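You operate a simulated robot arm through the tools that you are given. There is no shell and no other tool. Be economical: measure what you need, move in short steps, check, and stop when the job is done.

The job below is to be done with a simulated robot arm. You get a single attempt, and the scene is never put back.

TASK
Prove the pull dial with both check weights, small one first.
Fine: zero the dial before and after; one weight on the check pan at a time; both go back.

Only the result counts: the job must be done as asked and must still hold three seconds after the hand-in. Knocking over, shifting, dropping, spilling or breaking anything else fails it.

THE ROBOT
A 6-joint arm with a two-finger parallel gripper, fixed in place. Base frame: the origin is at the foot of the arm, x ahead of it, y to its left, z up. Units: mm, degrees, N and s.
With the tool pointing down near the work surface it reaches from about 360 to 820 mm from the base axis. Its first joint turns from -166.0 to 166.0 degrees. Payload 3.91 kg.
The TCP is the grasp point between the finger pads, 30 mm short of the fingertips. In the tool frame z runs along the fingers and y along their closing line. Largest opening 110 mm; finger width 20, thickness 10; the body of the gripper, 48 by 112 mm, starts 55 mm behind the TCP.
Orientation is that of the tool frame in the base frame, as a unit quaternion [w, x, y, z]. With the fingers straight down and closing along the base's y, the tool's x points along the base's -x, its y along +y and its z along -z.

THE INTERFACE
- The arm moves only by the tool send_rows. Its argument "targets" is a list of rows, each a list of 7 numbers: the opening, from 0 (shut) to 1 (fully open), then the shift along the tool's x, y, z in units of 250 mm (1.0 is 250 mm), then the turn, a rotation vector about the tool's x, y, z in units of 180 degrees (1.0 is 180 degrees). In form: [[hand, dx, dy, dz, ax, ay, az], ...]. A call has 1 to 10 rows; each row is the pose to reach, as a shift and turn from the pose commanded when the call began, along the tool's axes at that moment. A call with a number of a shift or a turn outside -1 to 1 is refused whole. Each row takes 0.2 s and may step no farther than 50 mm and 8.6 degrees from the row before; otherwise, or with a gripper value out of range, the whole call is refused. A pose out of reach is approached as far as the arm can. The call stops where the force on the tool passes 40 N (or 10 N more than at its start, if that is more) or the arm is blocked; 0.2 s more then pass. The fingers move at their own pace (about 45 mm/s each) and stop on an object; they squeeze with about 37 N. The grip force told is the motor's: it shows also when the fingers shut on nothing. Time passes only in rows, and 0.2 s behind the last, so rows that repeat a pose let the fingers close. The reply holds the time, the measured pose of the TCP, the force on the tool along the base axes, the opening and the grip force, in the units named above and with some noise, with the torque about the TCP (base axes, N m) and any sound that the robot's microphone picked up, and new pictures: "views" is both (left out), scene, wrist or none.
- Cameras (640 x 400 px; columns grow to the right, rows downward): "scene" is fixed at [59.6, -637.8, 1635.6]; the picture's right is [0.90, -0.44, 0.00], its down [-0.19, -0.38, -0.90] and it looks along [0.40, 0.81, -0.43] (base axes); focal length 356 px, centre (320, 200). "wrist" rides on the gripper at [77, 7, -115] in the tool frame; the picture's right is [-0.09, 1.00, 0.00], its down [-0.80, -0.07, -0.59] and it looks along [-0.59, -0.05, 0.80] (tool axes); focal length 270 px, centre (320, 200). There is no depth. A picture from a camera that has moved, and an enlarged one, comes with that camera's place and axes in the base frame and with its lens. The place of the scene camera against the robot may be out by one fixed shift of up to 25 mm in any direction.
- lift_body(by): slides the trunk up (or, below 0, down) by that many mm; the arm rides with it, the base frame stays. It gives what a move gives, with no picture.
- close_up(camera, box): a new picture of the part [left, top, right, bottom] of that camera's present view, enlarged. No time passes.
- sign_off(): hands the job in; it is judged then, once.

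Go step by step. Nothing tells you positions but the pictures and the camera data: compare them with the known pose of the tool, close in by small moves and look again before you grip or let go. The budget is 120 turns and 200 pictures, counting those below and the enlarged ones. Unless the task says otherwise, let go and move clear before handing in, and close with one line.

The tools are called after "Call:" as name(argument=value, ...) on one line, values as JSON. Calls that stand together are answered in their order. send_rows: Moves the arm, as the interface text tells. Its arguments: {"type":"object","properties":{"targets":{"type":"array"},"views":{"type":"string","enum":["both","scene","wrist","none"]}},"required":["targets"]} The other tools are called the same way: lift_body (by) slides the trunk up or down; close_up (camera, box) takes an enlarged picture of a part of a camera's view; sign_off () hands the job in.

At the start:

```text
time: 0.0
tool_pos: [456.9, 210.5, 1288.7]
ee_rot: [0.0, 0.001, 1.0, 0.0]
force: [0.3, -0.3, -1.1]
ft_torque: [0.0, 0.0, 0.0]
finger_gap: 110.0
grip_force: 0.1
trunk travel left (down, up): [-550.0, 60.0]
```

scene: 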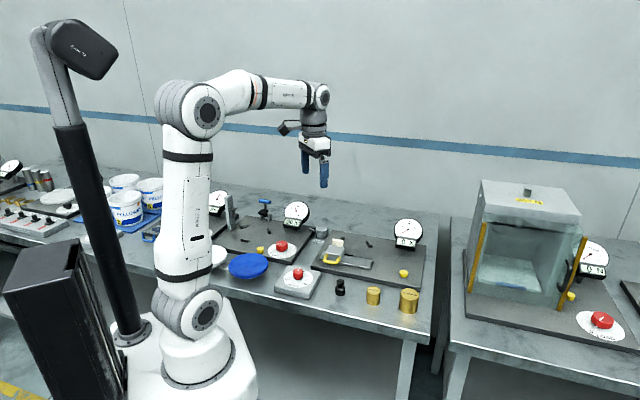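
wrist: 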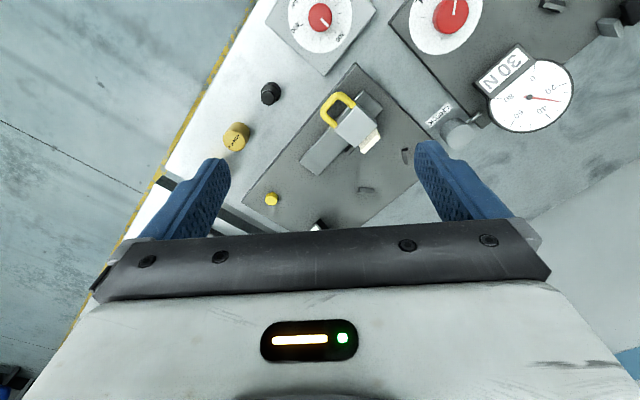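

I see a bench with dials, a test rig with a yellow handle, and two brass weights; I'll enlarge the views to identify the pull dial, check pan and zero control.

Call:
close_up(camera="scene", box=[200, 180, 440, 330])

Call:
close_up(camera="scene", box=[440, 170, 640, 350])

Call:
close_up(camera="scene", box=[0, 140, 220, 280])

Call:
close_up(camera="wrist", box=[220, 0, 640, 240])

```text
2.67 times, centred on (320, 255) of scene
camera zoom: at [59.6, -637.8, 1635.6], right [0.9, -0.44, 0.0], down [-0.19, -0.38, -0.9], along [0.4, 0.81, -0.43], focal length 950 px, centre (320, 53)
```

zoom: 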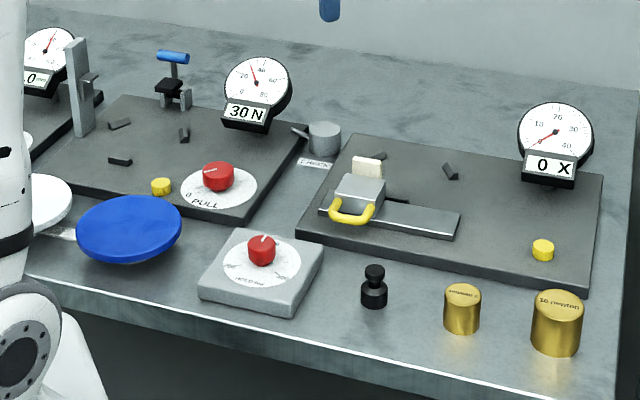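

```text
2.22 times, centred on (540, 260) of scene
camera zoom: at [59.6, -637.8, 1635.6], right [0.9, -0.44, 0.0], down [-0.19, -0.38, -0.9], along [0.4, 0.81, -0.43], focal length 792 px, centre (-169, 67)
```

zoom: 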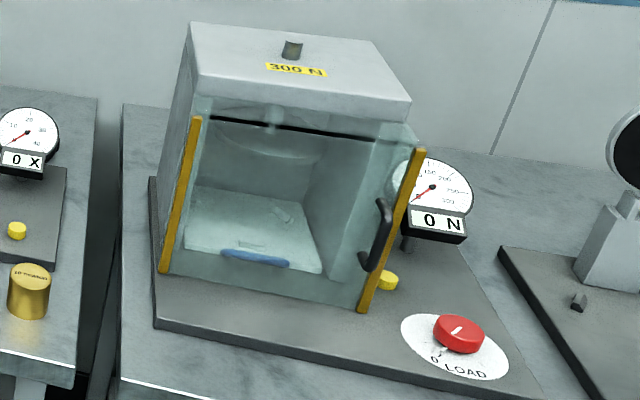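

```text
2.86 times, centred on (110, 210) of scene
camera zoom: at [59.6, -637.8, 1635.6], right [0.9, -0.44, 0.0], down [-0.19, -0.38, -0.9], along [0.4, 0.81, -0.43], focal length 1018 px, centre (920, 171)
```

zoom: 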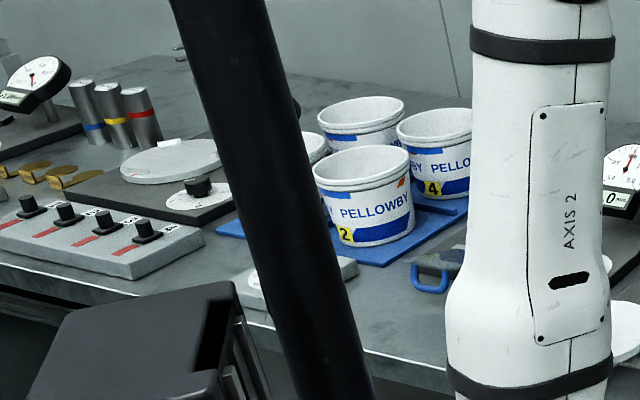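

```text
1.52 times, centred on (430, 120) of wrist
camera zoom: at [379.9, 218.0, 1404.2], right [0.09, 1.0, 0.0], down [0.8, -0.07, 0.59], along [0.59, -0.05, -0.8], focal length 412 px, centre (152, 322)
```

zoom: 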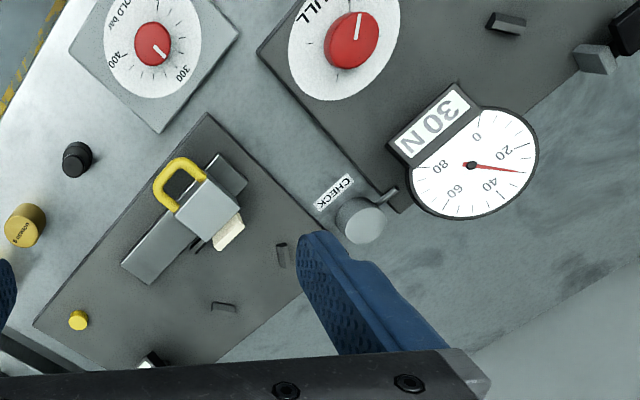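

The pull rig is the one reading 30 N, with its CHECK pan beside it. The weights are the brass 5 N (smaller) and 10 N; I'll zoom in on the dial, knob and yellow button.

Call:
close_up(camera="scene", box=[245, 195, 335, 265])

Call:
close_up(camera="scene", box=[325, 270, 425, 320])

```text
5.71 times, centred on (290, 230) of scene
camera zoom: at [59.6, -637.8, 1635.6], right [0.9, -0.44, 0.0], down [-0.19, -0.38, -0.9], along [0.4, 0.81, -0.43], focal length 2036 px, centre (491, 29)
```

zoom: 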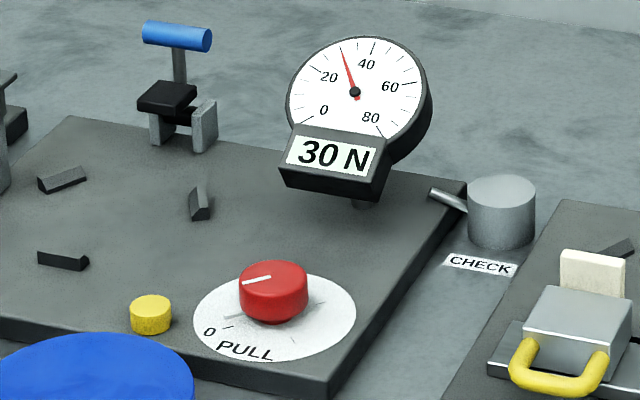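

```text
6.40 times, centred on (375, 295) of scene
camera zoom: at [59.6, -637.8, 1635.6], right [0.9, -0.44, 0.0], down [-0.19, -0.38, -0.9], along [0.4, 0.81, -0.43], focal length 2280 px, centre (-32, -408)
```

zoom: 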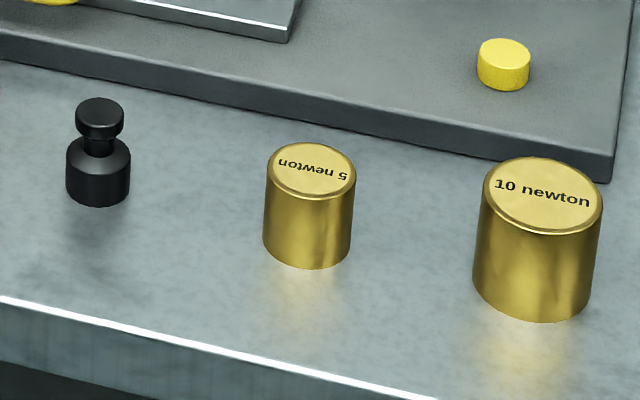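

The knob looks close to its 0 mark while the dial shows 30 N, so the yellow button is probably the zero control. I'll move over the pull rig at a safe height for a top-down look.

Call:
send_rows(targets=[[1, 0.09, 0.109, 0.091, 0, 0, 0], [1, 0.18, 0.217, 0.182, 0, 0, 0], [1, 0.27, 0.326, 0.273, 0, 0, 0], [1, 0.36, 0.434, 0.363, 0, 0, 0], [1, 0.45, 0.543, 0.454, 0, 0, 0], [1, 0.54, 0.651, 0.545, 0, 0, 0], [1, 0.628, 0.76, 0.636, 0, 0, 0]])

```text
time: 1.6
tool_pos: [299.8, 401.7, 1127.9]
ee_rot: [-0.001, 0.0, 1.0, -0.001]
force: [-0.1, 0.0, -0.1]
ft_torque: [0.0, 0.02, -0.04]
finger_gap: 110.0
grip_force: 0.1
trunk travel left (down, up): [-550.0, 60.0]
camera wrist: at [222.4, 408.0, 1242.5], right [0.09, 1.0, 0.0], down [0.8, -0.07, 0.59], along [0.59, -0.05, -0.8], focal length 270 px, centre (320, 200)
```

scene: 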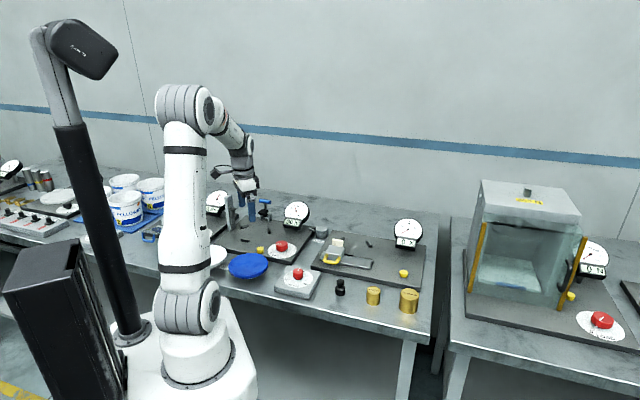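
wrist: 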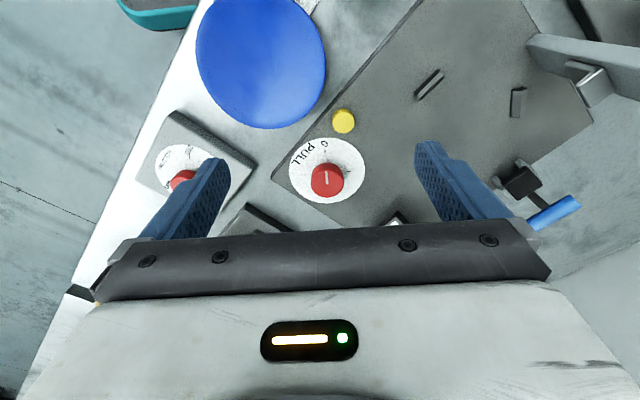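

Call:
close_up(camera="wrist", box=[270, 95, 390, 215])

```text
3.33 times, centred on (330, 155) of wrist
camera zoom: at [222.4, 408.0, 1242.5], right [0.09, 1.0, 0.0], down [0.8, -0.07, 0.59], along [0.59, -0.05, -0.8], focal length 901 px, centre (287, 350)
```

zoom: 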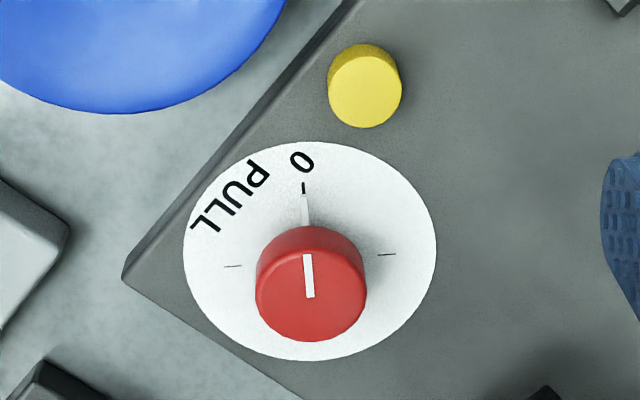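

The knob sits at 0 while the dial reads 30 N, so zeroing is done with the yellow button, which I place at about (343, 427, 920). I'll close the fingers and come down above it.

Call:
send_rows(targets=[[0, -0.043, 0.026, 0.128, 0, 0, 0], [0, -0.086, 0.052, 0.256, 0, 0, 0], [0, -0.129, 0.078, 0.384, 0, 0, 0], [0, -0.172, 0.104, 0.512, 0, 0, 0], [0, -0.172, 0.104, 0.512, 0, 0, 0], [0, -0.172, 0.104, 0.512, 0, 0, 0], [0, -0.172, 0.104, 0.512, 0, 0, 0]])

```text
time: 3.2
tool_pos: [343.5, 426.8, 1002.6]
ee_rot: [0.0, 0.0, 1.0, 0.0]
force: [0.4, 0.1, -0.4]
ft_torque: [0.02, 0.0, 0.01]
finger_gap: 0.0
grip_force: 31.9
trunk travel left (down, up): [-550.0, 60.0]
camera wrist: at [267.5, 434.4, 1118.2], right [0.09, 1.0, 0.0], down [0.8, -0.07, 0.59], along [0.59, -0.05, -0.8], focal length 270 px, centre (320, 200)
```

scene: 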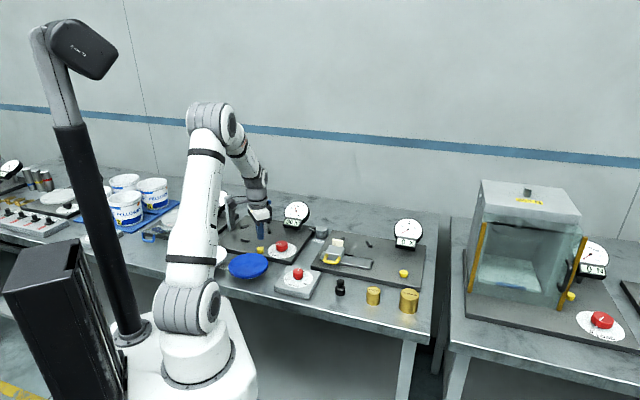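
wrist: 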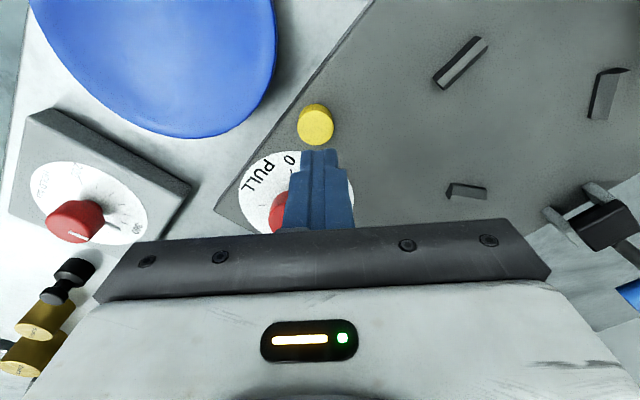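

The button lies slightly toward the robot from the tip. I'll shift and come down 22 mm, then check.

Call:
send_rows(targets=[[0, 0.034, -0.004, 0, 0, 0, 0], [0, 0.034, -0.004, 0.088, 0, 0, 0]], views="wrist")

Call:
close_up(camera="scene", box=[235, 195, 325, 265])

```text
time: 3.8
tool_pos: [335.8, 426.7, 979.8]
ee_rot: [-0.001, 0.0, 1.0, 0.0]
force: [-0.1, -0.3, -0.4]
ft_torque: [0.02, -0.01, 0.0]
finger_gap: 0.0
grip_force: 36.9
trunk travel left (down, up): [-550.0, 60.0]
camera wrist: at [259.0, 434.1, 1095.6], right [0.09, 1.0, 0.0], down [0.8, -0.07, 0.59], along [0.59, -0.05, -0.8], focal length 270 px, centre (320, 200)
```

wrist: 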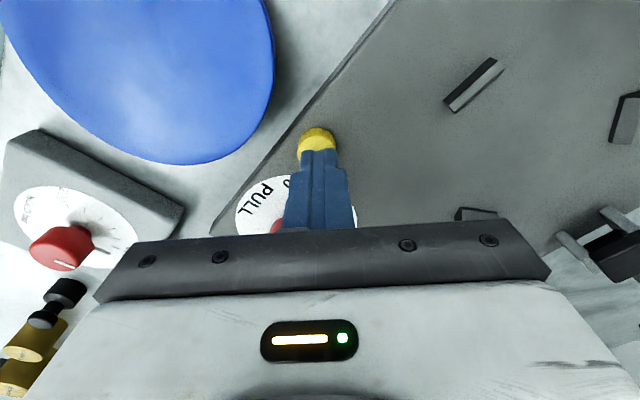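

```text
5.71 times, centred on (280, 230) of scene
camera zoom: at [59.6, -637.8, 1635.6], right [0.9, -0.44, 0.0], down [-0.19, -0.38, -0.9], along [0.4, 0.81, -0.43], focal length 2036 px, centre (549, 29)
```

zoom: 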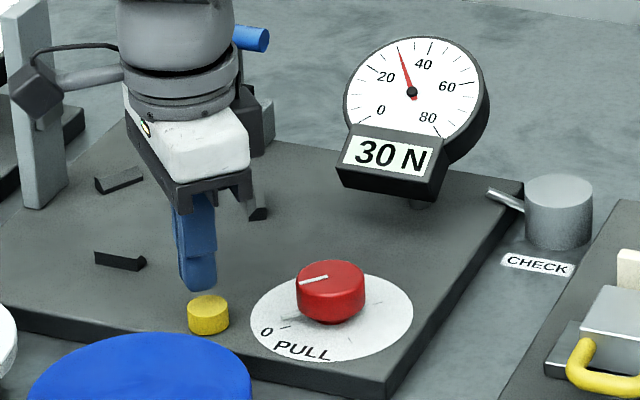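

The tip is just above the button, a few mm short in x. I'll correct and press down in small steps, watching the force.

Call:
send_rows(targets=[[0, -0.01, -0.004, 0.02, 0, 0, 0], [0, -0.01, -0.004, 0.04, 0, 0, 0], [0, -0.01, -0.004, 0.056, 0, 0, 0], [0, -0.01, -0.004, 0.068, 0, 0, 0]], views="wrist")

Call:
close_up(camera="scene", box=[235, 195, 325, 265])

```text
time: 4.8
tool_pos: [337.4, 423.3, 962.5]
ee_rot: [0.001, 0.0, 1.0, 0.0]
force: [-0.1, 0.1, 1.0]
ft_torque: [-0.02, 0.03, -0.03]
finger_gap: 0.1
grip_force: 36.7
trunk travel left (down, up): [-550.0, 60.0]
camera wrist: at [260.4, 432.0, 1078.5], right [0.09, 1.0, 0.0], down [0.8, -0.07, 0.59], along [0.59, -0.05, -0.8], focal length 270 px, centre (320, 200)
```

wrist: 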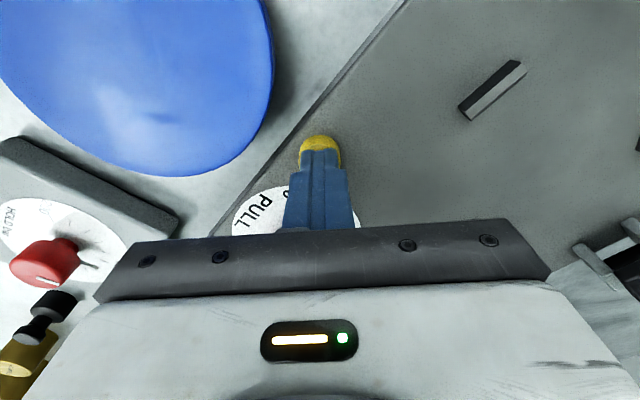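

```text
5.71 times, centred on (280, 230) of scene
camera zoom: at [59.6, -637.8, 1635.6], right [0.9, -0.44, 0.0], down [-0.19, -0.38, -0.9], along [0.4, 0.81, -0.43], focal length 2036 px, centre (549, 29)
```

zoom: 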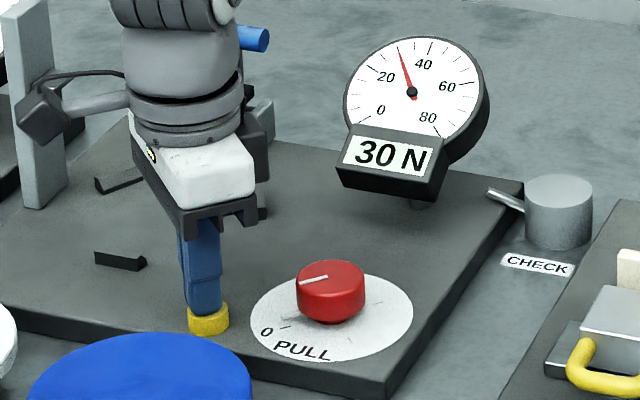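

The tip is on the button (top at about z 932). I'll press a few more mm.

Call:
send_rows(targets=[[0, 0, 0, 0.008, 0, 0, 0], [0, 0, 0, 0.016, 0, 0, 0], [0, 0, 0, 0.024, 0, 0, 0]], views="none")

Call:
close_up(camera="scene", box=[235, 195, 325, 265])

```text
time: 5.6
tool_pos: [337.3, 424.7, 957.5]
ee_rot: [0.0, -0.001, 1.0, 0.0]
force: [-1.5, 0.1, 9.1]
ft_torque: [0.03, 0.04, 0.02]
finger_gap: 0.1
grip_force: 36.6
trunk travel left (down, up): [-550.0, 60.0]
heard: click
```

```text
5.71 times, centred on (280, 230) of scene
camera zoom: at [59.6, -637.8, 1635.6], right [0.9, -0.44, 0.0], down [-0.19, -0.38, -0.9], along [0.4, 0.81, -0.43], focal length 2036 px, centre (549, 29)
```

zoom: 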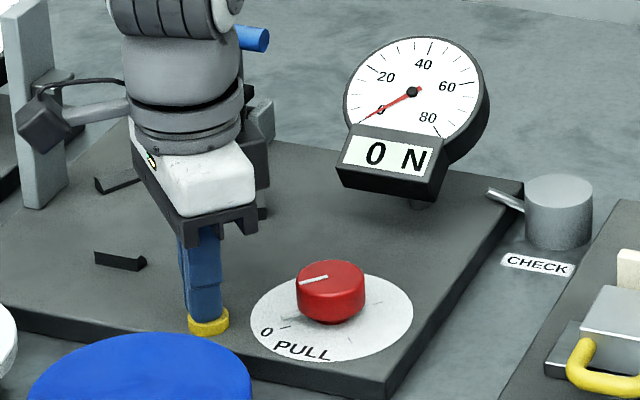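

The dial now reads 0 N. Next I rise and travel to the 5 N weight, about (579, 75).

Call:
send_rows(targets=[[0, 0, 0, -0.14, 0, 0, 0], [0, 0, 0, -0.28, 0, 0, 0], [0, 0, 0, -0.42, 0, 0, 0], [0, -0.106, -0.155, -0.42, 0, 0, 0], [0, -0.211, -0.31, -0.42, 0, 0, 0], [0, -0.317, -0.466, -0.42, 0, 0, 0], [0, -0.422, -0.621, -0.42, 0, 0, 0], [0, -0.528, -0.776, -0.42, 0, 0, 0]], views="none")

Call:
send_rows(targets=[[0.7, -0.106, -0.155, 0, 0, 0, 0], [0.7, -0.211, -0.31, 0, 0, 0, 0], [0.7, -0.317, -0.466, 0, 0, 0, 0], [0.7, -0.422, -0.621, 0, 0, 0, 0], [0.7, -0.422, -0.621, 0, 0, 0, 0]])

```text
time: 7.4
tool_pos: [468.7, 229.0, 1062.0]
ee_rot: [-0.001, 0.0, 1.0, 0.001]
force: [0.3, 0.5, 1.0]
ft_torque: [-0.01, 0.02, 0.01]
finger_gap: 0.0
grip_force: 37.0
trunk travel left (down, up): [-550.0, 60.0]
```

```text
time: 8.6
tool_pos: [573.6, 75.1, 1062.5]
ee_rot: [0.001, 0.0, 1.0, 0.001]
force: [-0.3, -0.5, 0.9]
ft_torque: [-0.01, 0.0, -0.03]
finger_gap: 77.0
grip_force: 0.1
trunk travel left (down, up): [-550.0, 60.0]
camera wrist: at [497.4, 82.9, 1178.4], right [0.09, 1.0, 0.0], down [0.8, -0.07, 0.59], along [0.59, -0.05, -0.8], focal length 270 px, centre (320, 200)
```

scene: 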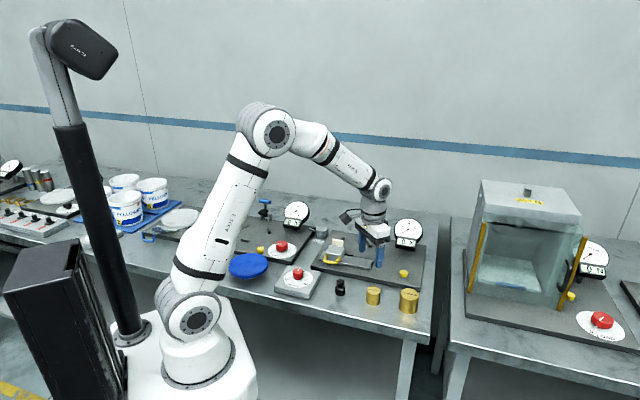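
wrist: 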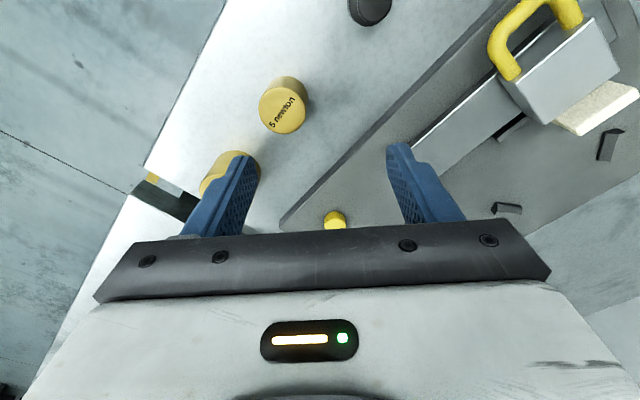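

The wrist view puts the 5 N weight at about (572, 42). I'll centre over it and come down partway.

Call:
send_rows(targets=[[0.6, 0.004, -0.13, 0, 0, 0, 0], [0.6, 0.004, -0.13, 0.13, 0, 0, 0], [0.6, 0.004, -0.13, 0.25, 0, 0, 0]])

Call:
close_up(camera="scene", box=[325, 210, 445, 320])

```text
time: 9.4
tool_pos: [573.0, 43.1, 998.7]
ee_rot: [0.0, 0.0, 1.0, 0.0]
force: [0.2, -1.0, -1.0]
ft_torque: [-0.02, 0.02, 0.03]
finger_gap: 66.1
grip_force: 0.0
trunk travel left (down, up): [-550.0, 60.0]
camera wrist: at [496.6, 50.0, 1114.0], right [0.09, 1.0, 0.0], down [0.8, -0.07, 0.59], along [0.59, -0.05, -0.8], focal length 270 px, centre (320, 200)
```

scene: 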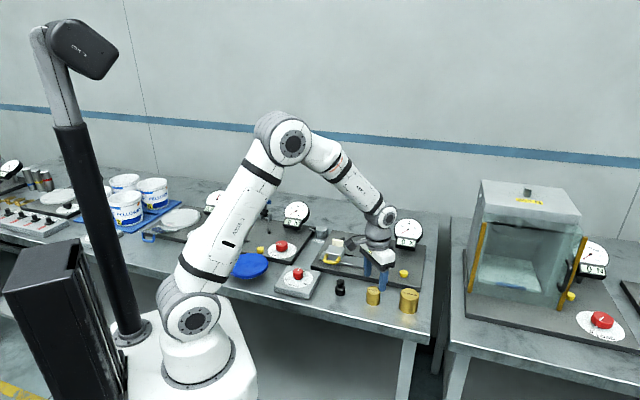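
wrist: 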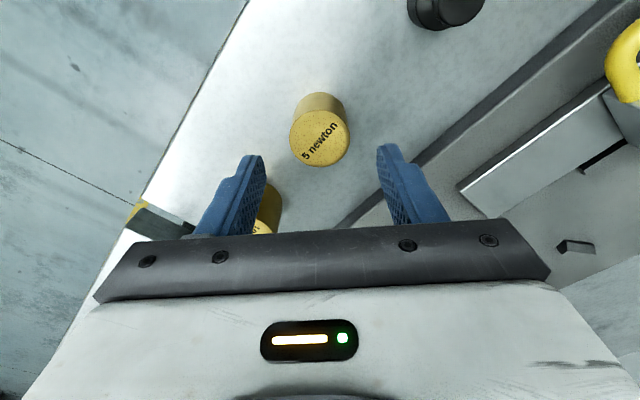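

```text
3.64 times, centred on (385, 265) of scene
camera zoom: at [59.6, -637.8, 1635.6], right [0.9, -0.44, 0.0], down [-0.19, -0.38, -0.9], along [0.4, 0.81, -0.43], focal length 1295 px, centre (84, -36)
```

zoom: 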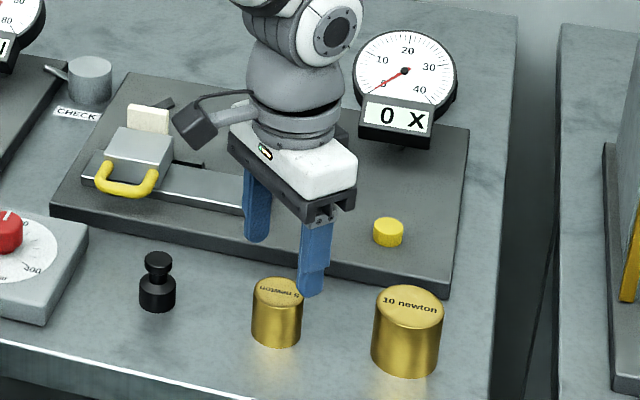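

I'm centred on the 5 N weight (top near z 947). I'll narrow the opening, descend to grip height, and check before closing.

Call:
send_rows(targets=[[0.54, 0.01, 0.004, 0.04, 0, 0, 0], [0.54, 0.01, 0.004, 0.12, 0, 0, 0], [0.54, 0.01, 0.004, 0.2, 0, 0, 0]], views="wrist")

Call:
close_up(camera="scene", box=[325, 210, 445, 320])

```text
time: 10.2
tool_pos: [571.3, 43.7, 947.7]
ee_rot: [0.0, 0.0, 1.0, 0.001]
force: [0.7, 0.4, 0.5]
ft_torque: [0.01, 0.02, 0.0]
finger_gap: 59.5
grip_force: 0.1
trunk travel left (down, up): [-550.0, 60.0]
camera wrist: at [495.0, 51.4, 1063.9], right [0.09, 1.0, 0.0], down [0.8, -0.07, 0.59], along [0.59, -0.05, -0.8], focal length 270 px, centre (320, 200)
```

wrist: 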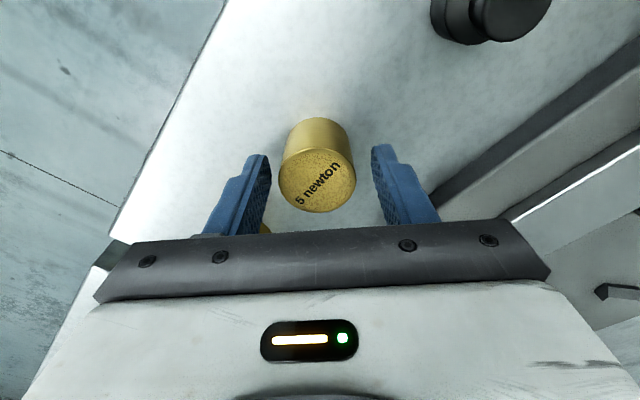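

```text
3.64 times, centred on (385, 265) of scene
camera zoom: at [59.6, -637.8, 1635.6], right [0.9, -0.44, 0.0], down [-0.19, -0.38, -0.9], along [0.4, 0.81, -0.43], focal length 1295 px, centre (84, -36)
```

zoom: 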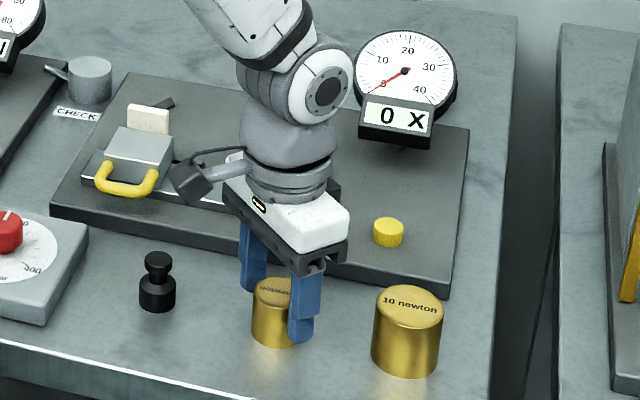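

Centred well. Closing on the weight.

Call:
send_rows(targets=[[0.3, 0, 0, 0, 0, 0, 0], [0.3, 0, 0, 0, 0, 0, 0], [0.3, 0, 0, 0, 0, 0, 0]], views="wrist")

```text
time: 11.0
tool_pos: [572.5, 43.7, 948.6]
ee_rot: [0.0, 0.001, 1.0, 0.0]
force: [0.3, -2.7, -0.5]
ft_torque: [-0.08, -0.01, -0.01]
finger_gap: 41.2
grip_force: 37.1
trunk travel left (down, up): [-550.0, 60.0]
camera wrist: at [494.7, 51.2, 1064.1], right [0.09, 1.0, 0.0], down [0.8, -0.07, 0.59], along [0.59, -0.05, -0.8], focal length 270 px, centre (320, 200)
```

wrist: 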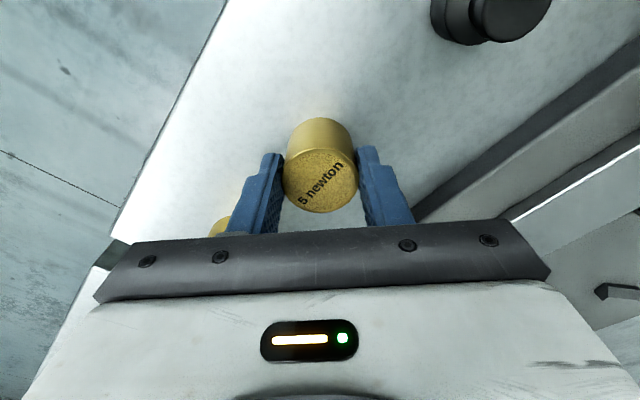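

Gripped at 41 mm. Lifting it and travelling toward the check pan.

Call:
send_rows(targets=[[0.3, 0, 0, -0.08, 0, 0, 0], [0.3, 0, 0, -0.22, 0, 0, 0], [0.3, 0, 0, -0.37, 0, 0, 0], [0.3, 0, 0, -0.52, 0, 0, 0], [0.3, 0, 0.16, -0.52, 0, 0, 0], [0.3, 0, 0.34, -0.52, 0, 0, 0], [0.3, 0, 0.52, -0.52, 0, 0, 0], [0.3, 0, 0.7, -0.52, 0, 0, 0], [0.3, 0, 0.88, -0.52, 0, 0, 0]], views="wrist")

Call:
send_rows(targets=[[0.3, 0.02, 0.16, 0, 0, 0, 0], [0.3, 0.04, 0.32, 0, 0, 0, 0], [0.3, 0.05, 0.48, 0, 0, 0, 0]])

```text
time: 13.0
tool_pos: [571.4, 265.3, 1080.8]
ee_rot: [0.0, 0.0, 1.0, -0.001]
force: [0.2, -1.3, -3.9]
ft_torque: [-0.02, 0.0, 0.02]
finger_gap: 41.3
grip_force: 36.4
trunk travel left (down, up): [-550.0, 60.0]
camera wrist: at [496.0, 272.5, 1196.3], right [0.09, 1.0, 0.0], down [0.8, -0.07, 0.59], along [0.59, -0.05, -0.8], focal length 270 px, centre (320, 200)
```

wrist: 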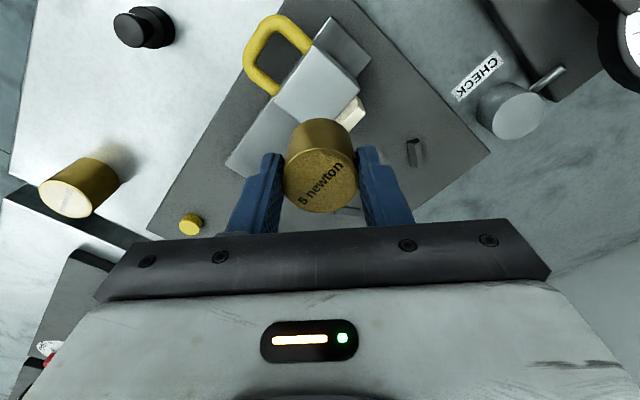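

```text
time: 13.8
tool_pos: [558.6, 387.1, 1078.3]
ee_rot: [-0.001, 0.0, 1.0, -0.001]
force: [-0.7, -0.1, -4.0]
ft_torque: [-0.01, -0.03, -0.03]
finger_gap: 41.3
grip_force: 36.9
trunk travel left (down, up): [-550.0, 60.0]
camera wrist: at [481.4, 394.5, 1194.5], right [0.09, 1.0, 0.0], down [0.8, -0.07, 0.59], along [0.59, -0.05, -0.8], focal length 270 px, centre (320, 200)
```

scene: 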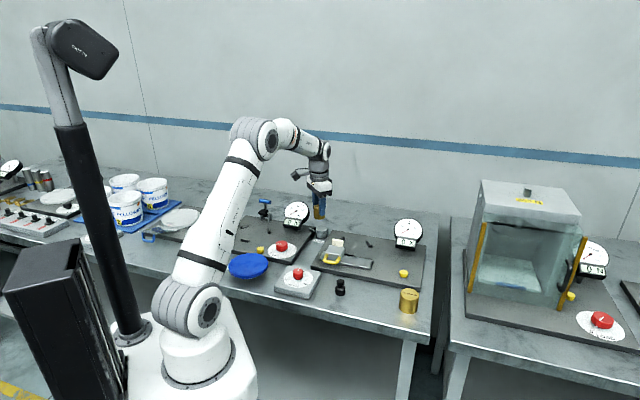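
wrist: 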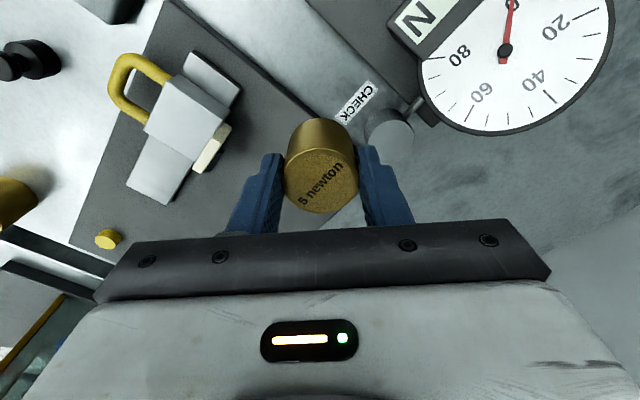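

Triangulating from the two wrist views puts the pan at about (600, 457, top 935). I'll look closely at the pan and the clearance to the dial before going over it.

Call:
close_up(camera="wrist", box=[330, 60, 480, 160])

Call:
close_up(camera="scene", box=[270, 160, 350, 250])

```text
4.00 times, centred on (405, 110) of wrist
camera zoom: at [481.4, 394.5, 1194.5], right [0.09, 1.0, 0.0], down [0.8, -0.07, 0.59], along [0.59, -0.05, -0.8], focal length 1081 px, centre (-20, 560)
```

zoom: 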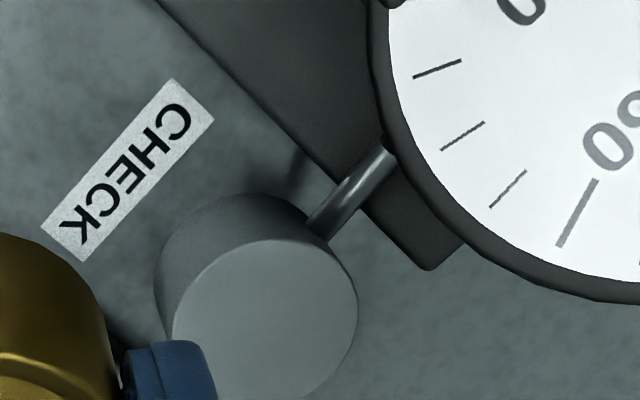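

```text
4.44 times, centred on (310, 205) of scene
camera zoom: at [59.6, -637.8, 1635.6], right [0.9, -0.44, 0.0], down [-0.19, -0.38, -0.9], along [0.4, 0.81, -0.43], focal length 1583 px, centre (364, 178)
```

zoom: 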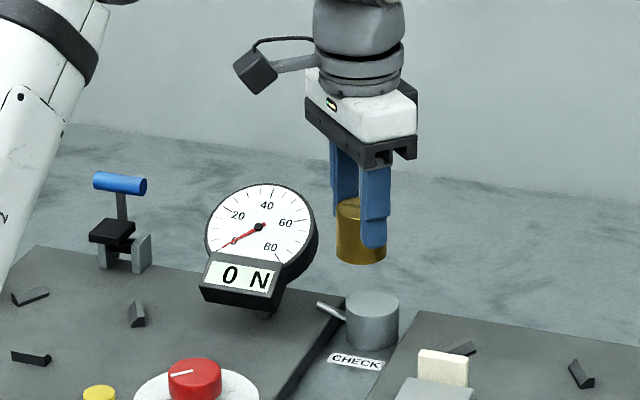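

The pan is a flat disc of about 47 mm. I'll come lower beside it for a clear, closer fix on its centre.

Call:
send_rows(targets=[[0.3, -0.03, -0.004, 0.14, 0, 0, 0], [0.3, -0.066, -0.008, 0.273, 0, 0, 0]], views="wrist")

Call:
close_up(camera="wrist", box=[360, 80, 520, 220])

Call:
close_up(camera="scene", box=[270, 160, 350, 250])

```text
time: 14.4
tool_pos: [574.7, 383.0, 1010.9]
ee_rot: [0.0, 0.0, 1.0, 0.001]
force: [-0.7, -0.5, -5.0]
ft_torque: [-0.02, 0.03, 0.01]
finger_gap: 41.1
grip_force: 37.2
trunk travel left (down, up): [-550.0, 60.0]
camera wrist: at [498.3, 390.9, 1127.7], right [0.09, 1.0, 0.0], down [0.8, -0.07, 0.59], along [0.59, -0.05, -0.8], focal length 270 px, centre (320, 200)
```

wrist: 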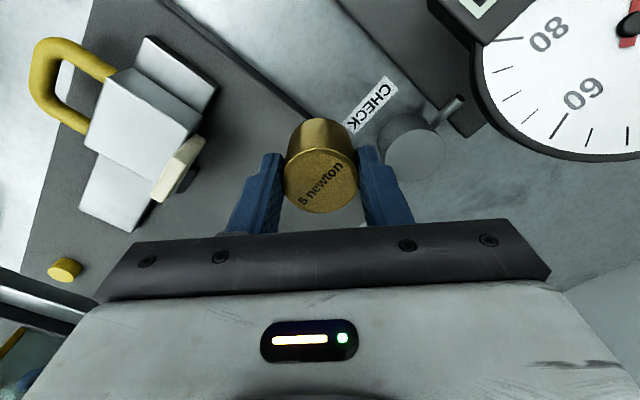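

```text
2.86 times, centred on (440, 150) of wrist
camera zoom: at [498.3, 390.9, 1127.7], right [0.09, 1.0, 0.0], down [0.8, -0.07, 0.59], along [0.59, -0.05, -0.8], focal length 772 px, centre (-23, 343)
```

zoom: 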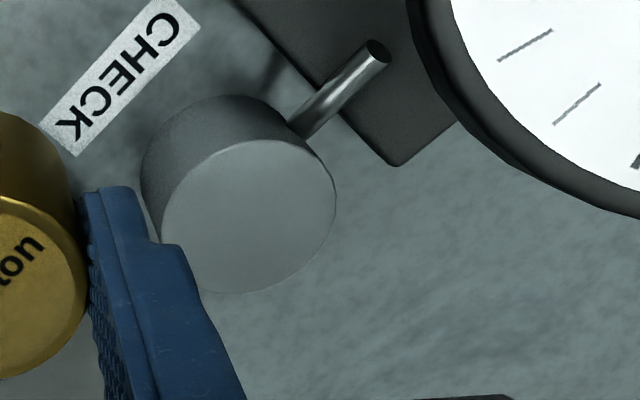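

```text
4.44 times, centred on (310, 205) of scene
camera zoom: at [59.6, -637.8, 1635.6], right [0.9, -0.44, 0.0], down [-0.19, -0.38, -0.9], along [0.4, 0.81, -0.43], focal length 1583 px, centre (364, 178)
```

zoom: 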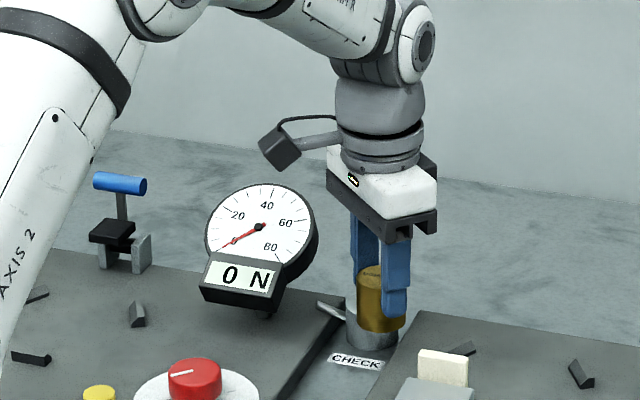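

Pan centre fixed at about (604, 459), top near z 935. I'll move above it at this height and check clearances.

Call:
send_rows(targets=[[0.3, -0.06, 0.16, 0, 0, 0, 0], [0.3, -0.116, 0.303, 0, 0, 0, 0]], views="wrist")

Call:
close_up(camera="scene", box=[270, 160, 350, 250])

```text
time: 15.0
tool_pos: [603.0, 459.2, 1010.7]
ee_rot: [-0.001, 0.0, 1.0, -0.001]
force: [-0.5, 0.7, -3.9]
ft_torque: [0.0, 0.0, 0.05]
finger_gap: 41.1
grip_force: 36.6
trunk travel left (down, up): [-550.0, 60.0]
camera wrist: at [526.3, 466.7, 1126.6], right [0.09, 1.0, 0.0], down [0.8, -0.07, 0.59], along [0.59, -0.05, -0.8], focal length 270 px, centre (320, 200)
```

wrist: 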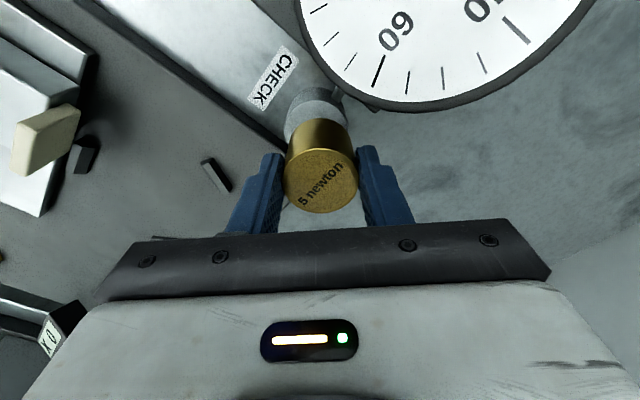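

```text
4.44 times, centred on (310, 205) of scene
camera zoom: at [59.6, -637.8, 1635.6], right [0.9, -0.44, 0.0], down [-0.19, -0.38, -0.9], along [0.4, 0.81, -0.43], focal length 1583 px, centre (364, 178)
```

zoom: 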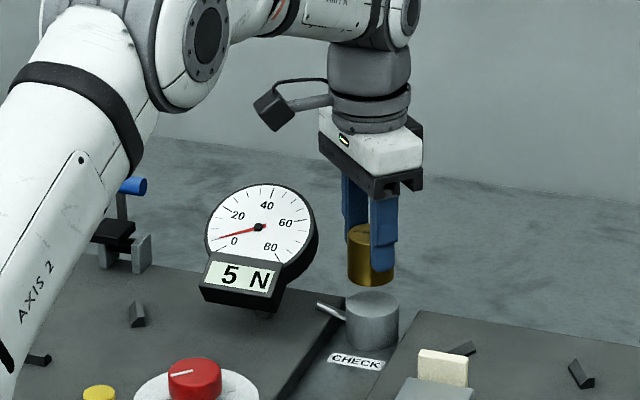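

The dial already responds with 5 N; the weight hangs centred above the pan with about 27–33 mm to go. Lowering most of that and looking again.

Call:
send_rows(targets=[[0.3, -0.004, 0, 0.05, 0, 0, 0], [0.3, -0.004, 0, 0.092, 0, 0, 0]], views="wrist")

Call:
close_up(camera="scene", box=[290, 190, 350, 250])

```text
time: 15.6
tool_pos: [604.2, 457.1, 986.8]
ee_rot: [-0.001, 0.001, 1.0, -0.001]
force: [0.1, 0.3, -4.5]
ft_torque: [0.0, 0.02, 0.04]
finger_gap: 41.3
grip_force: 37.0
trunk travel left (down, up): [-550.0, 60.0]
camera wrist: at [527.4, 465.1, 1102.9], right [0.09, 1.0, 0.0], down [0.8, -0.07, 0.59], along [0.59, -0.05, -0.8], focal length 270 px, centre (320, 200)
```

wrist: 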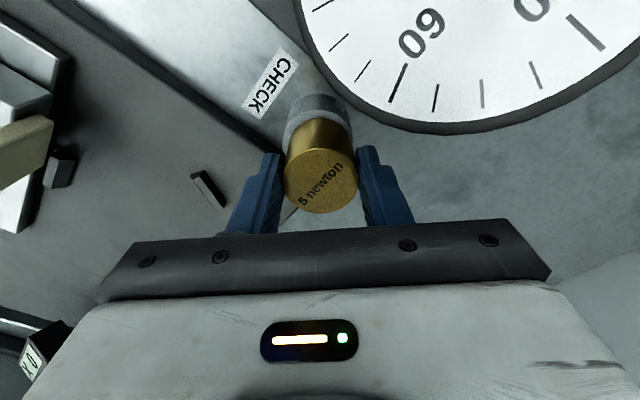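

```text
6.67 times, centred on (320, 220) of scene
camera zoom: at [59.6, -637.8, 1635.6], right [0.9, -0.44, 0.0], down [-0.19, -0.38, -0.9], along [0.4, 0.81, -0.43], focal length 2375 px, centre (320, 67)
```

zoom: 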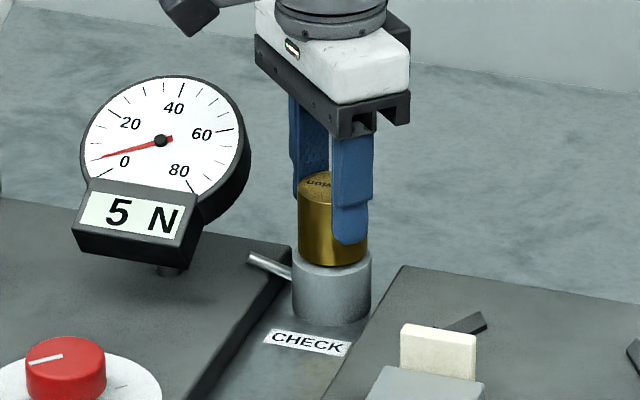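

Weight is centred over the pan, just a few mm above. Lowering in 2 mm steps.

Call:
send_rows(targets=[[0.3, 0, 0, 0.008, 0, 0, 0], [0.3, 0, 0, 0.016, 0, 0, 0]], views="none")

Call:
close_up(camera="scene", box=[290, 190, 350, 250])

```text
time: 16.2
tool_pos: [605.0, 458.1, 983.6]
ee_rot: [0.0, 0.001, 1.0, 0.0]
force: [0.2, 0.6, -2.6]
ft_torque: [0.08, 0.0, 0.0]
finger_gap: 41.0
grip_force: 37.3
trunk travel left (down, up): [-550.0, 60.0]
```

```text
6.67 times, centred on (320, 220) of scene
camera zoom: at [59.6, -637.8, 1635.6], right [0.9, -0.44, 0.0], down [-0.19, -0.38, -0.9], along [0.4, 0.81, -0.43], focal length 2375 px, centre (320, 67)
```

zoom: 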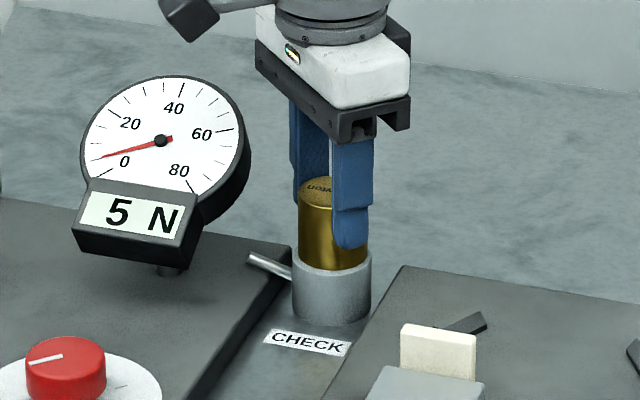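

Force shows first contact. One more mm to confirm.

Call:
send_rows(targets=[[0.3, 0, 0, 0.005, 0, 0, 0], [0.3, 0, 0, 0.005, 0, 0, 0]], views="none")

```text
time: 16.8
tool_pos: [604.1, 458.2, 984.1]
ee_rot: [0.001, 0.0, 1.0, 0.001]
force: [0.3, 1.9, 3.7]
ft_torque: [0.0, 0.11, -0.03]
finger_gap: 41.1
grip_force: 36.7
trunk travel left (down, up): [-550.0, 60.0]
```

The weight rests on the pan (force reversed to +3.7 N). Opening the fingers gently and looking.

Call:
send_rows(targets=[[0.55, 0, 0, 0.003, 0, 0, 0], [0.55, 0, 0, 0.003, 0, 0, 0], [0.55, 0, 0, 0.003, 0, 0, 0]], views="wrist")

Call:
close_up(camera="scene", box=[290, 190, 350, 250])

```text
time: 17.6
tool_pos: [604.2, 456.8, 981.6]
ee_rot: [0.0, -0.001, 1.0, 0.0]
force: [-0.1, 0.2, -0.9]
ft_torque: [0.01, 0.02, 0.01]
finger_gap: 60.6
grip_force: 0.1
trunk travel left (down, up): [-550.0, 60.0]
camera wrist: at [527.9, 464.9, 1097.2], right [0.09, 1.0, 0.0], down [0.8, -0.07, 0.59], along [0.59, -0.05, -0.8], focal length 270 px, centre (320, 200)
```

wrist: 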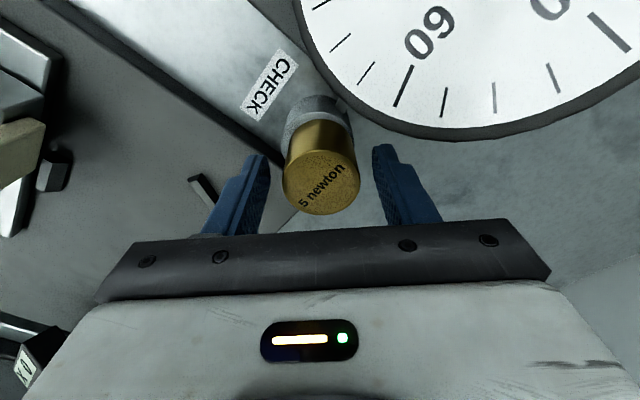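

```text
6.67 times, centred on (320, 220) of scene
camera zoom: at [59.6, -637.8, 1635.6], right [0.9, -0.44, 0.0], down [-0.19, -0.38, -0.9], along [0.4, 0.81, -0.43], focal length 2375 px, centre (320, 67)
```

zoom: 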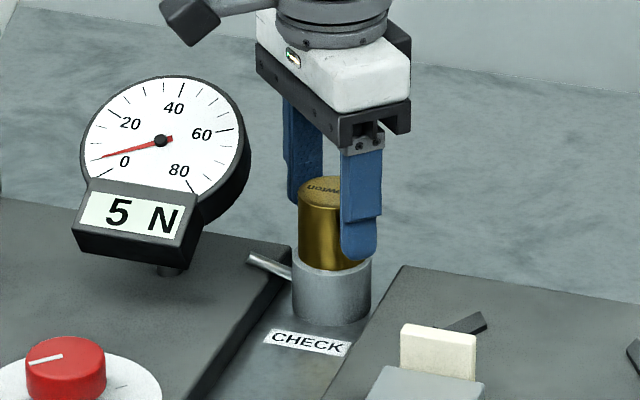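

The released 5 N weight stands on the pan and the dial reads 5 N. I'll back off upward, let it settle a couple of seconds, and confirm.

Call:
send_rows(targets=[[0.55, 0, 0, -0.1, 0, 0, 0], [0.55, 0, 0, -0.24, 0, 0, 0], [0.55, 0, 0, -0.24, 0, 0, 0], [0.55, 0, 0, -0.24, 0, 0, 0], [0.55, 0, 0, -0.24, 0, 0, 0], [0.55, 0, 0, -0.24, 0, 0, 0], [0.55, 0, 0, -0.24, 0, 0, 0], [0.55, 0, 0, -0.24, 0, 0, 0], [0.55, 0, 0, -0.24, 0, 0, 0], [0.55, 0, 0, -0.24, 0, 0, 0]], views="wrist")

Call:
close_up(camera="scene", box=[280, 190, 350, 250])

```text
time: 19.8
tool_pos: [605.2, 457.4, 1041.2]
ee_rot: [0.0, 0.0, 1.0, 0.0]
force: [0.6, -0.1, -0.3]
ft_torque: [0.0, 0.04, -0.01]
finger_gap: 60.5
grip_force: 0.0
trunk travel left (down, up): [-550.0, 60.0]
camera wrist: at [528.3, 464.7, 1156.5], right [0.09, 1.0, 0.0], down [0.8, -0.07, 0.59], along [0.59, -0.05, -0.8], focal length 270 px, centre (320, 200)
```

wrist: 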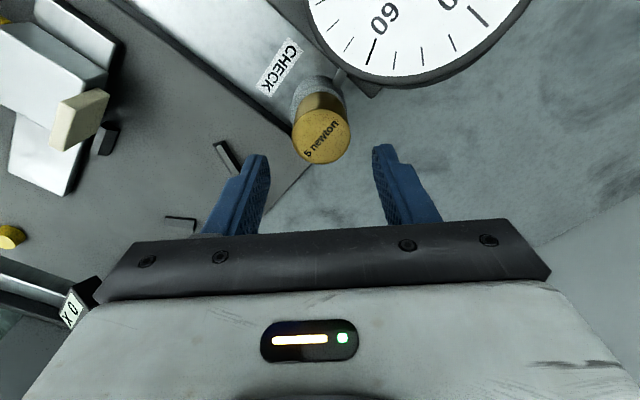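

```text
6.67 times, centred on (315, 220) of scene
camera zoom: at [59.6, -637.8, 1635.6], right [0.9, -0.44, 0.0], down [-0.19, -0.38, -0.9], along [0.4, 0.81, -0.43], focal length 2375 px, centre (353, 67)
```

zoom: 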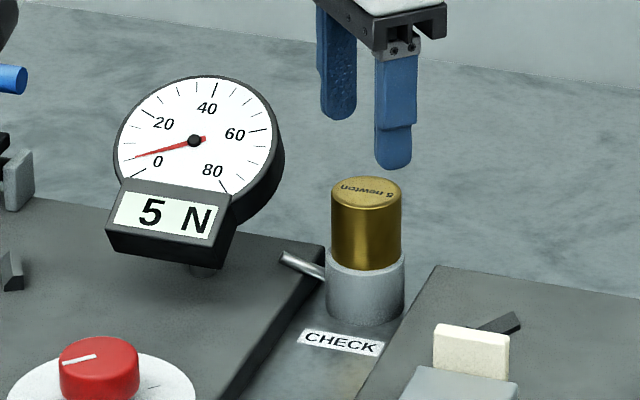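

Confirmed: 5 N with the hand clear. Now I'll take the 5 N weight back off the pan and lift it.

Call:
send_rows(targets=[[0.55, 0, 0, 0.12, 0, 0, 0], [0.55, 0, 0, 0.234, 0, 0, 0], [0.3, 0, 0, 0.234, 0, 0, 0], [0.3, 0, 0, 0.234, 0, 0, 0], [0.3, 0, 0, 0.234, 0, 0, 0], [0.3, 0, 0, 0.234, 0, 0, 0], [0.3, 0, 0, 0.16, 0, 0, 0], [0.3, 0, 0, 0, 0, 0, 0], [0.3, 0, 0, -0.156, 0, 0, 0]], views="wrist")

```text
time: 21.8
tool_pos: [603.8, 457.1, 1081.2]
ee_rot: [0.001, 0.0, 1.0, 0.0]
force: [-0.6, 0.2, -5.0]
ft_torque: [0.01, 0.02, 0.0]
finger_gap: 41.3
grip_force: 36.9
trunk travel left (down, up): [-550.0, 60.0]
camera wrist: at [527.3, 465.8, 1196.7], right [0.09, 1.0, 0.0], down [0.8, -0.07, 0.59], along [0.59, -0.05, -0.8], focal length 270 px, centre (320, 200)
```

wrist: 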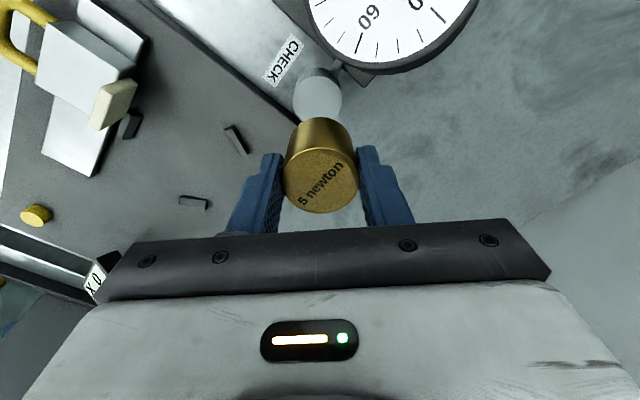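

Carrying the 5 N weight back to its home spot at (571.5, 43.7).

Call:
send_rows(targets=[[0.3, 0.015, -0.16, 0, 0, 0, 0], [0.3, 0.03, -0.34, 0, 0, 0, 0], [0.3, 0.045, -0.52, 0, 0, 0, 0], [0.3, 0.06, -0.7, 0, 0, 0, 0], [0.3, 0.075, -0.88, 0, 0, 0, 0], [0.3, 0.08, -0.98, 0, 0, 0, 0]], views="none")

Call:
send_rows(targets=[[0.3, 0.015, -0.17, 0, 0, 0, 0], [0.3, 0.03, -0.34, 0, 0, 0, 0], [0.3, 0.045, -0.51, 0, 0, 0, 0], [0.3, 0.05, -0.674, 0, 0, 0, 0], [0.3, 0.05, -0.674, 0.16, 0, 0, 0], [0.3, 0.05, -0.674, 0.32, 0, 0, 0], [0.3, 0.05, -0.674, 0.46, 0, 0, 0]], views="wrist")

Call:
close_up(camera="scene", box=[325, 210, 445, 320])

```text
time: 23.2
tool_pos: [586.5, 213.0, 1080.4]
ee_rot: [0.0, 0.0, 1.0, 0.0]
force: [0.1, -0.2, -4.8]
ft_torque: [-0.01, 0.01, -0.02]
finger_gap: 41.3
grip_force: 37.2
trunk travel left (down, up): [-550.0, 60.0]
```

```text
time: 24.8
tool_pos: [572.9, 43.1, 965.0]
ee_rot: [-0.001, -0.001, 1.0, 0.0]
force: [0.7, 1.0, -4.9]
ft_torque: [0.02, 0.02, -0.01]
finger_gap: 41.1
grip_force: 37.0
trunk travel left (down, up): [-550.0, 60.0]
camera wrist: at [496.2, 50.1, 1080.9], right [0.09, 1.0, 0.0], down [0.8, -0.07, 0.59], along [0.59, -0.05, -0.8], focal length 270 px, centre (320, 200)
```

wrist: 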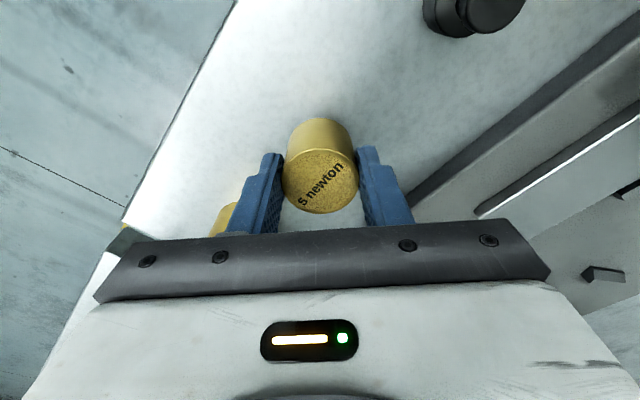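

```text
3.64 times, centred on (385, 265) of scene
camera zoom: at [59.6, -637.8, 1635.6], right [0.9, -0.44, 0.0], down [-0.19, -0.38, -0.9], along [0.4, 0.81, -0.43], focal length 1295 px, centre (84, -36)
```

zoom: 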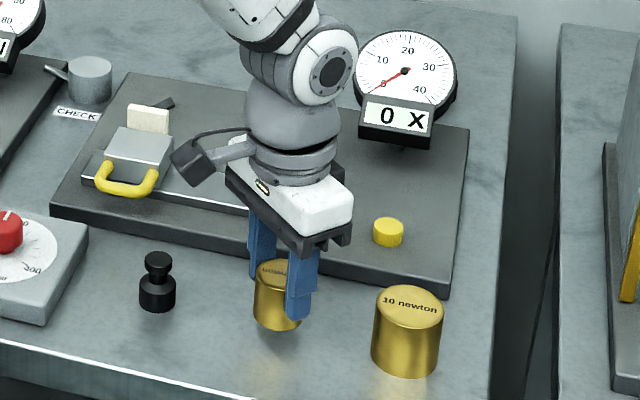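

Lined up over home; lowering to just above the table and then to contact.

Call:
send_rows(targets=[[0.3, 0.003, 0, 0.03, 0, 0, 0], [0.3, 0.003, 0, 0.058, 0, 0, 0], [0.3, 0.003, 0, 0.062, 0, 0, 0]], views="none")

```text
time: 25.6
tool_pos: [572.4, 43.2, 951.0]
ee_rot: [0.0, -0.001, 1.0, 0.001]
force: [-0.1, 0.1, -4.5]
ft_torque: [0.0, 0.02, 0.04]
finger_gap: 41.2
grip_force: 37.1
trunk travel left (down, up): [-550.0, 60.0]
```

Call:
send_rows(targets=[[0.3, 0, 0, 0.004, 0, 0, 0], [0.3, 0, 0, 0.008, 0, 0, 0]], views="none")

```text
time: 26.2
tool_pos: [572.5, 44.7, 947.8]
ee_rot: [0.001, 0.0, 1.0, 0.0]
force: [-0.2, -0.3, -4.8]
ft_torque: [-0.01, -0.05, 0.0]
finger_gap: 41.3
grip_force: 36.6
trunk travel left (down, up): [-550.0, 60.0]
```

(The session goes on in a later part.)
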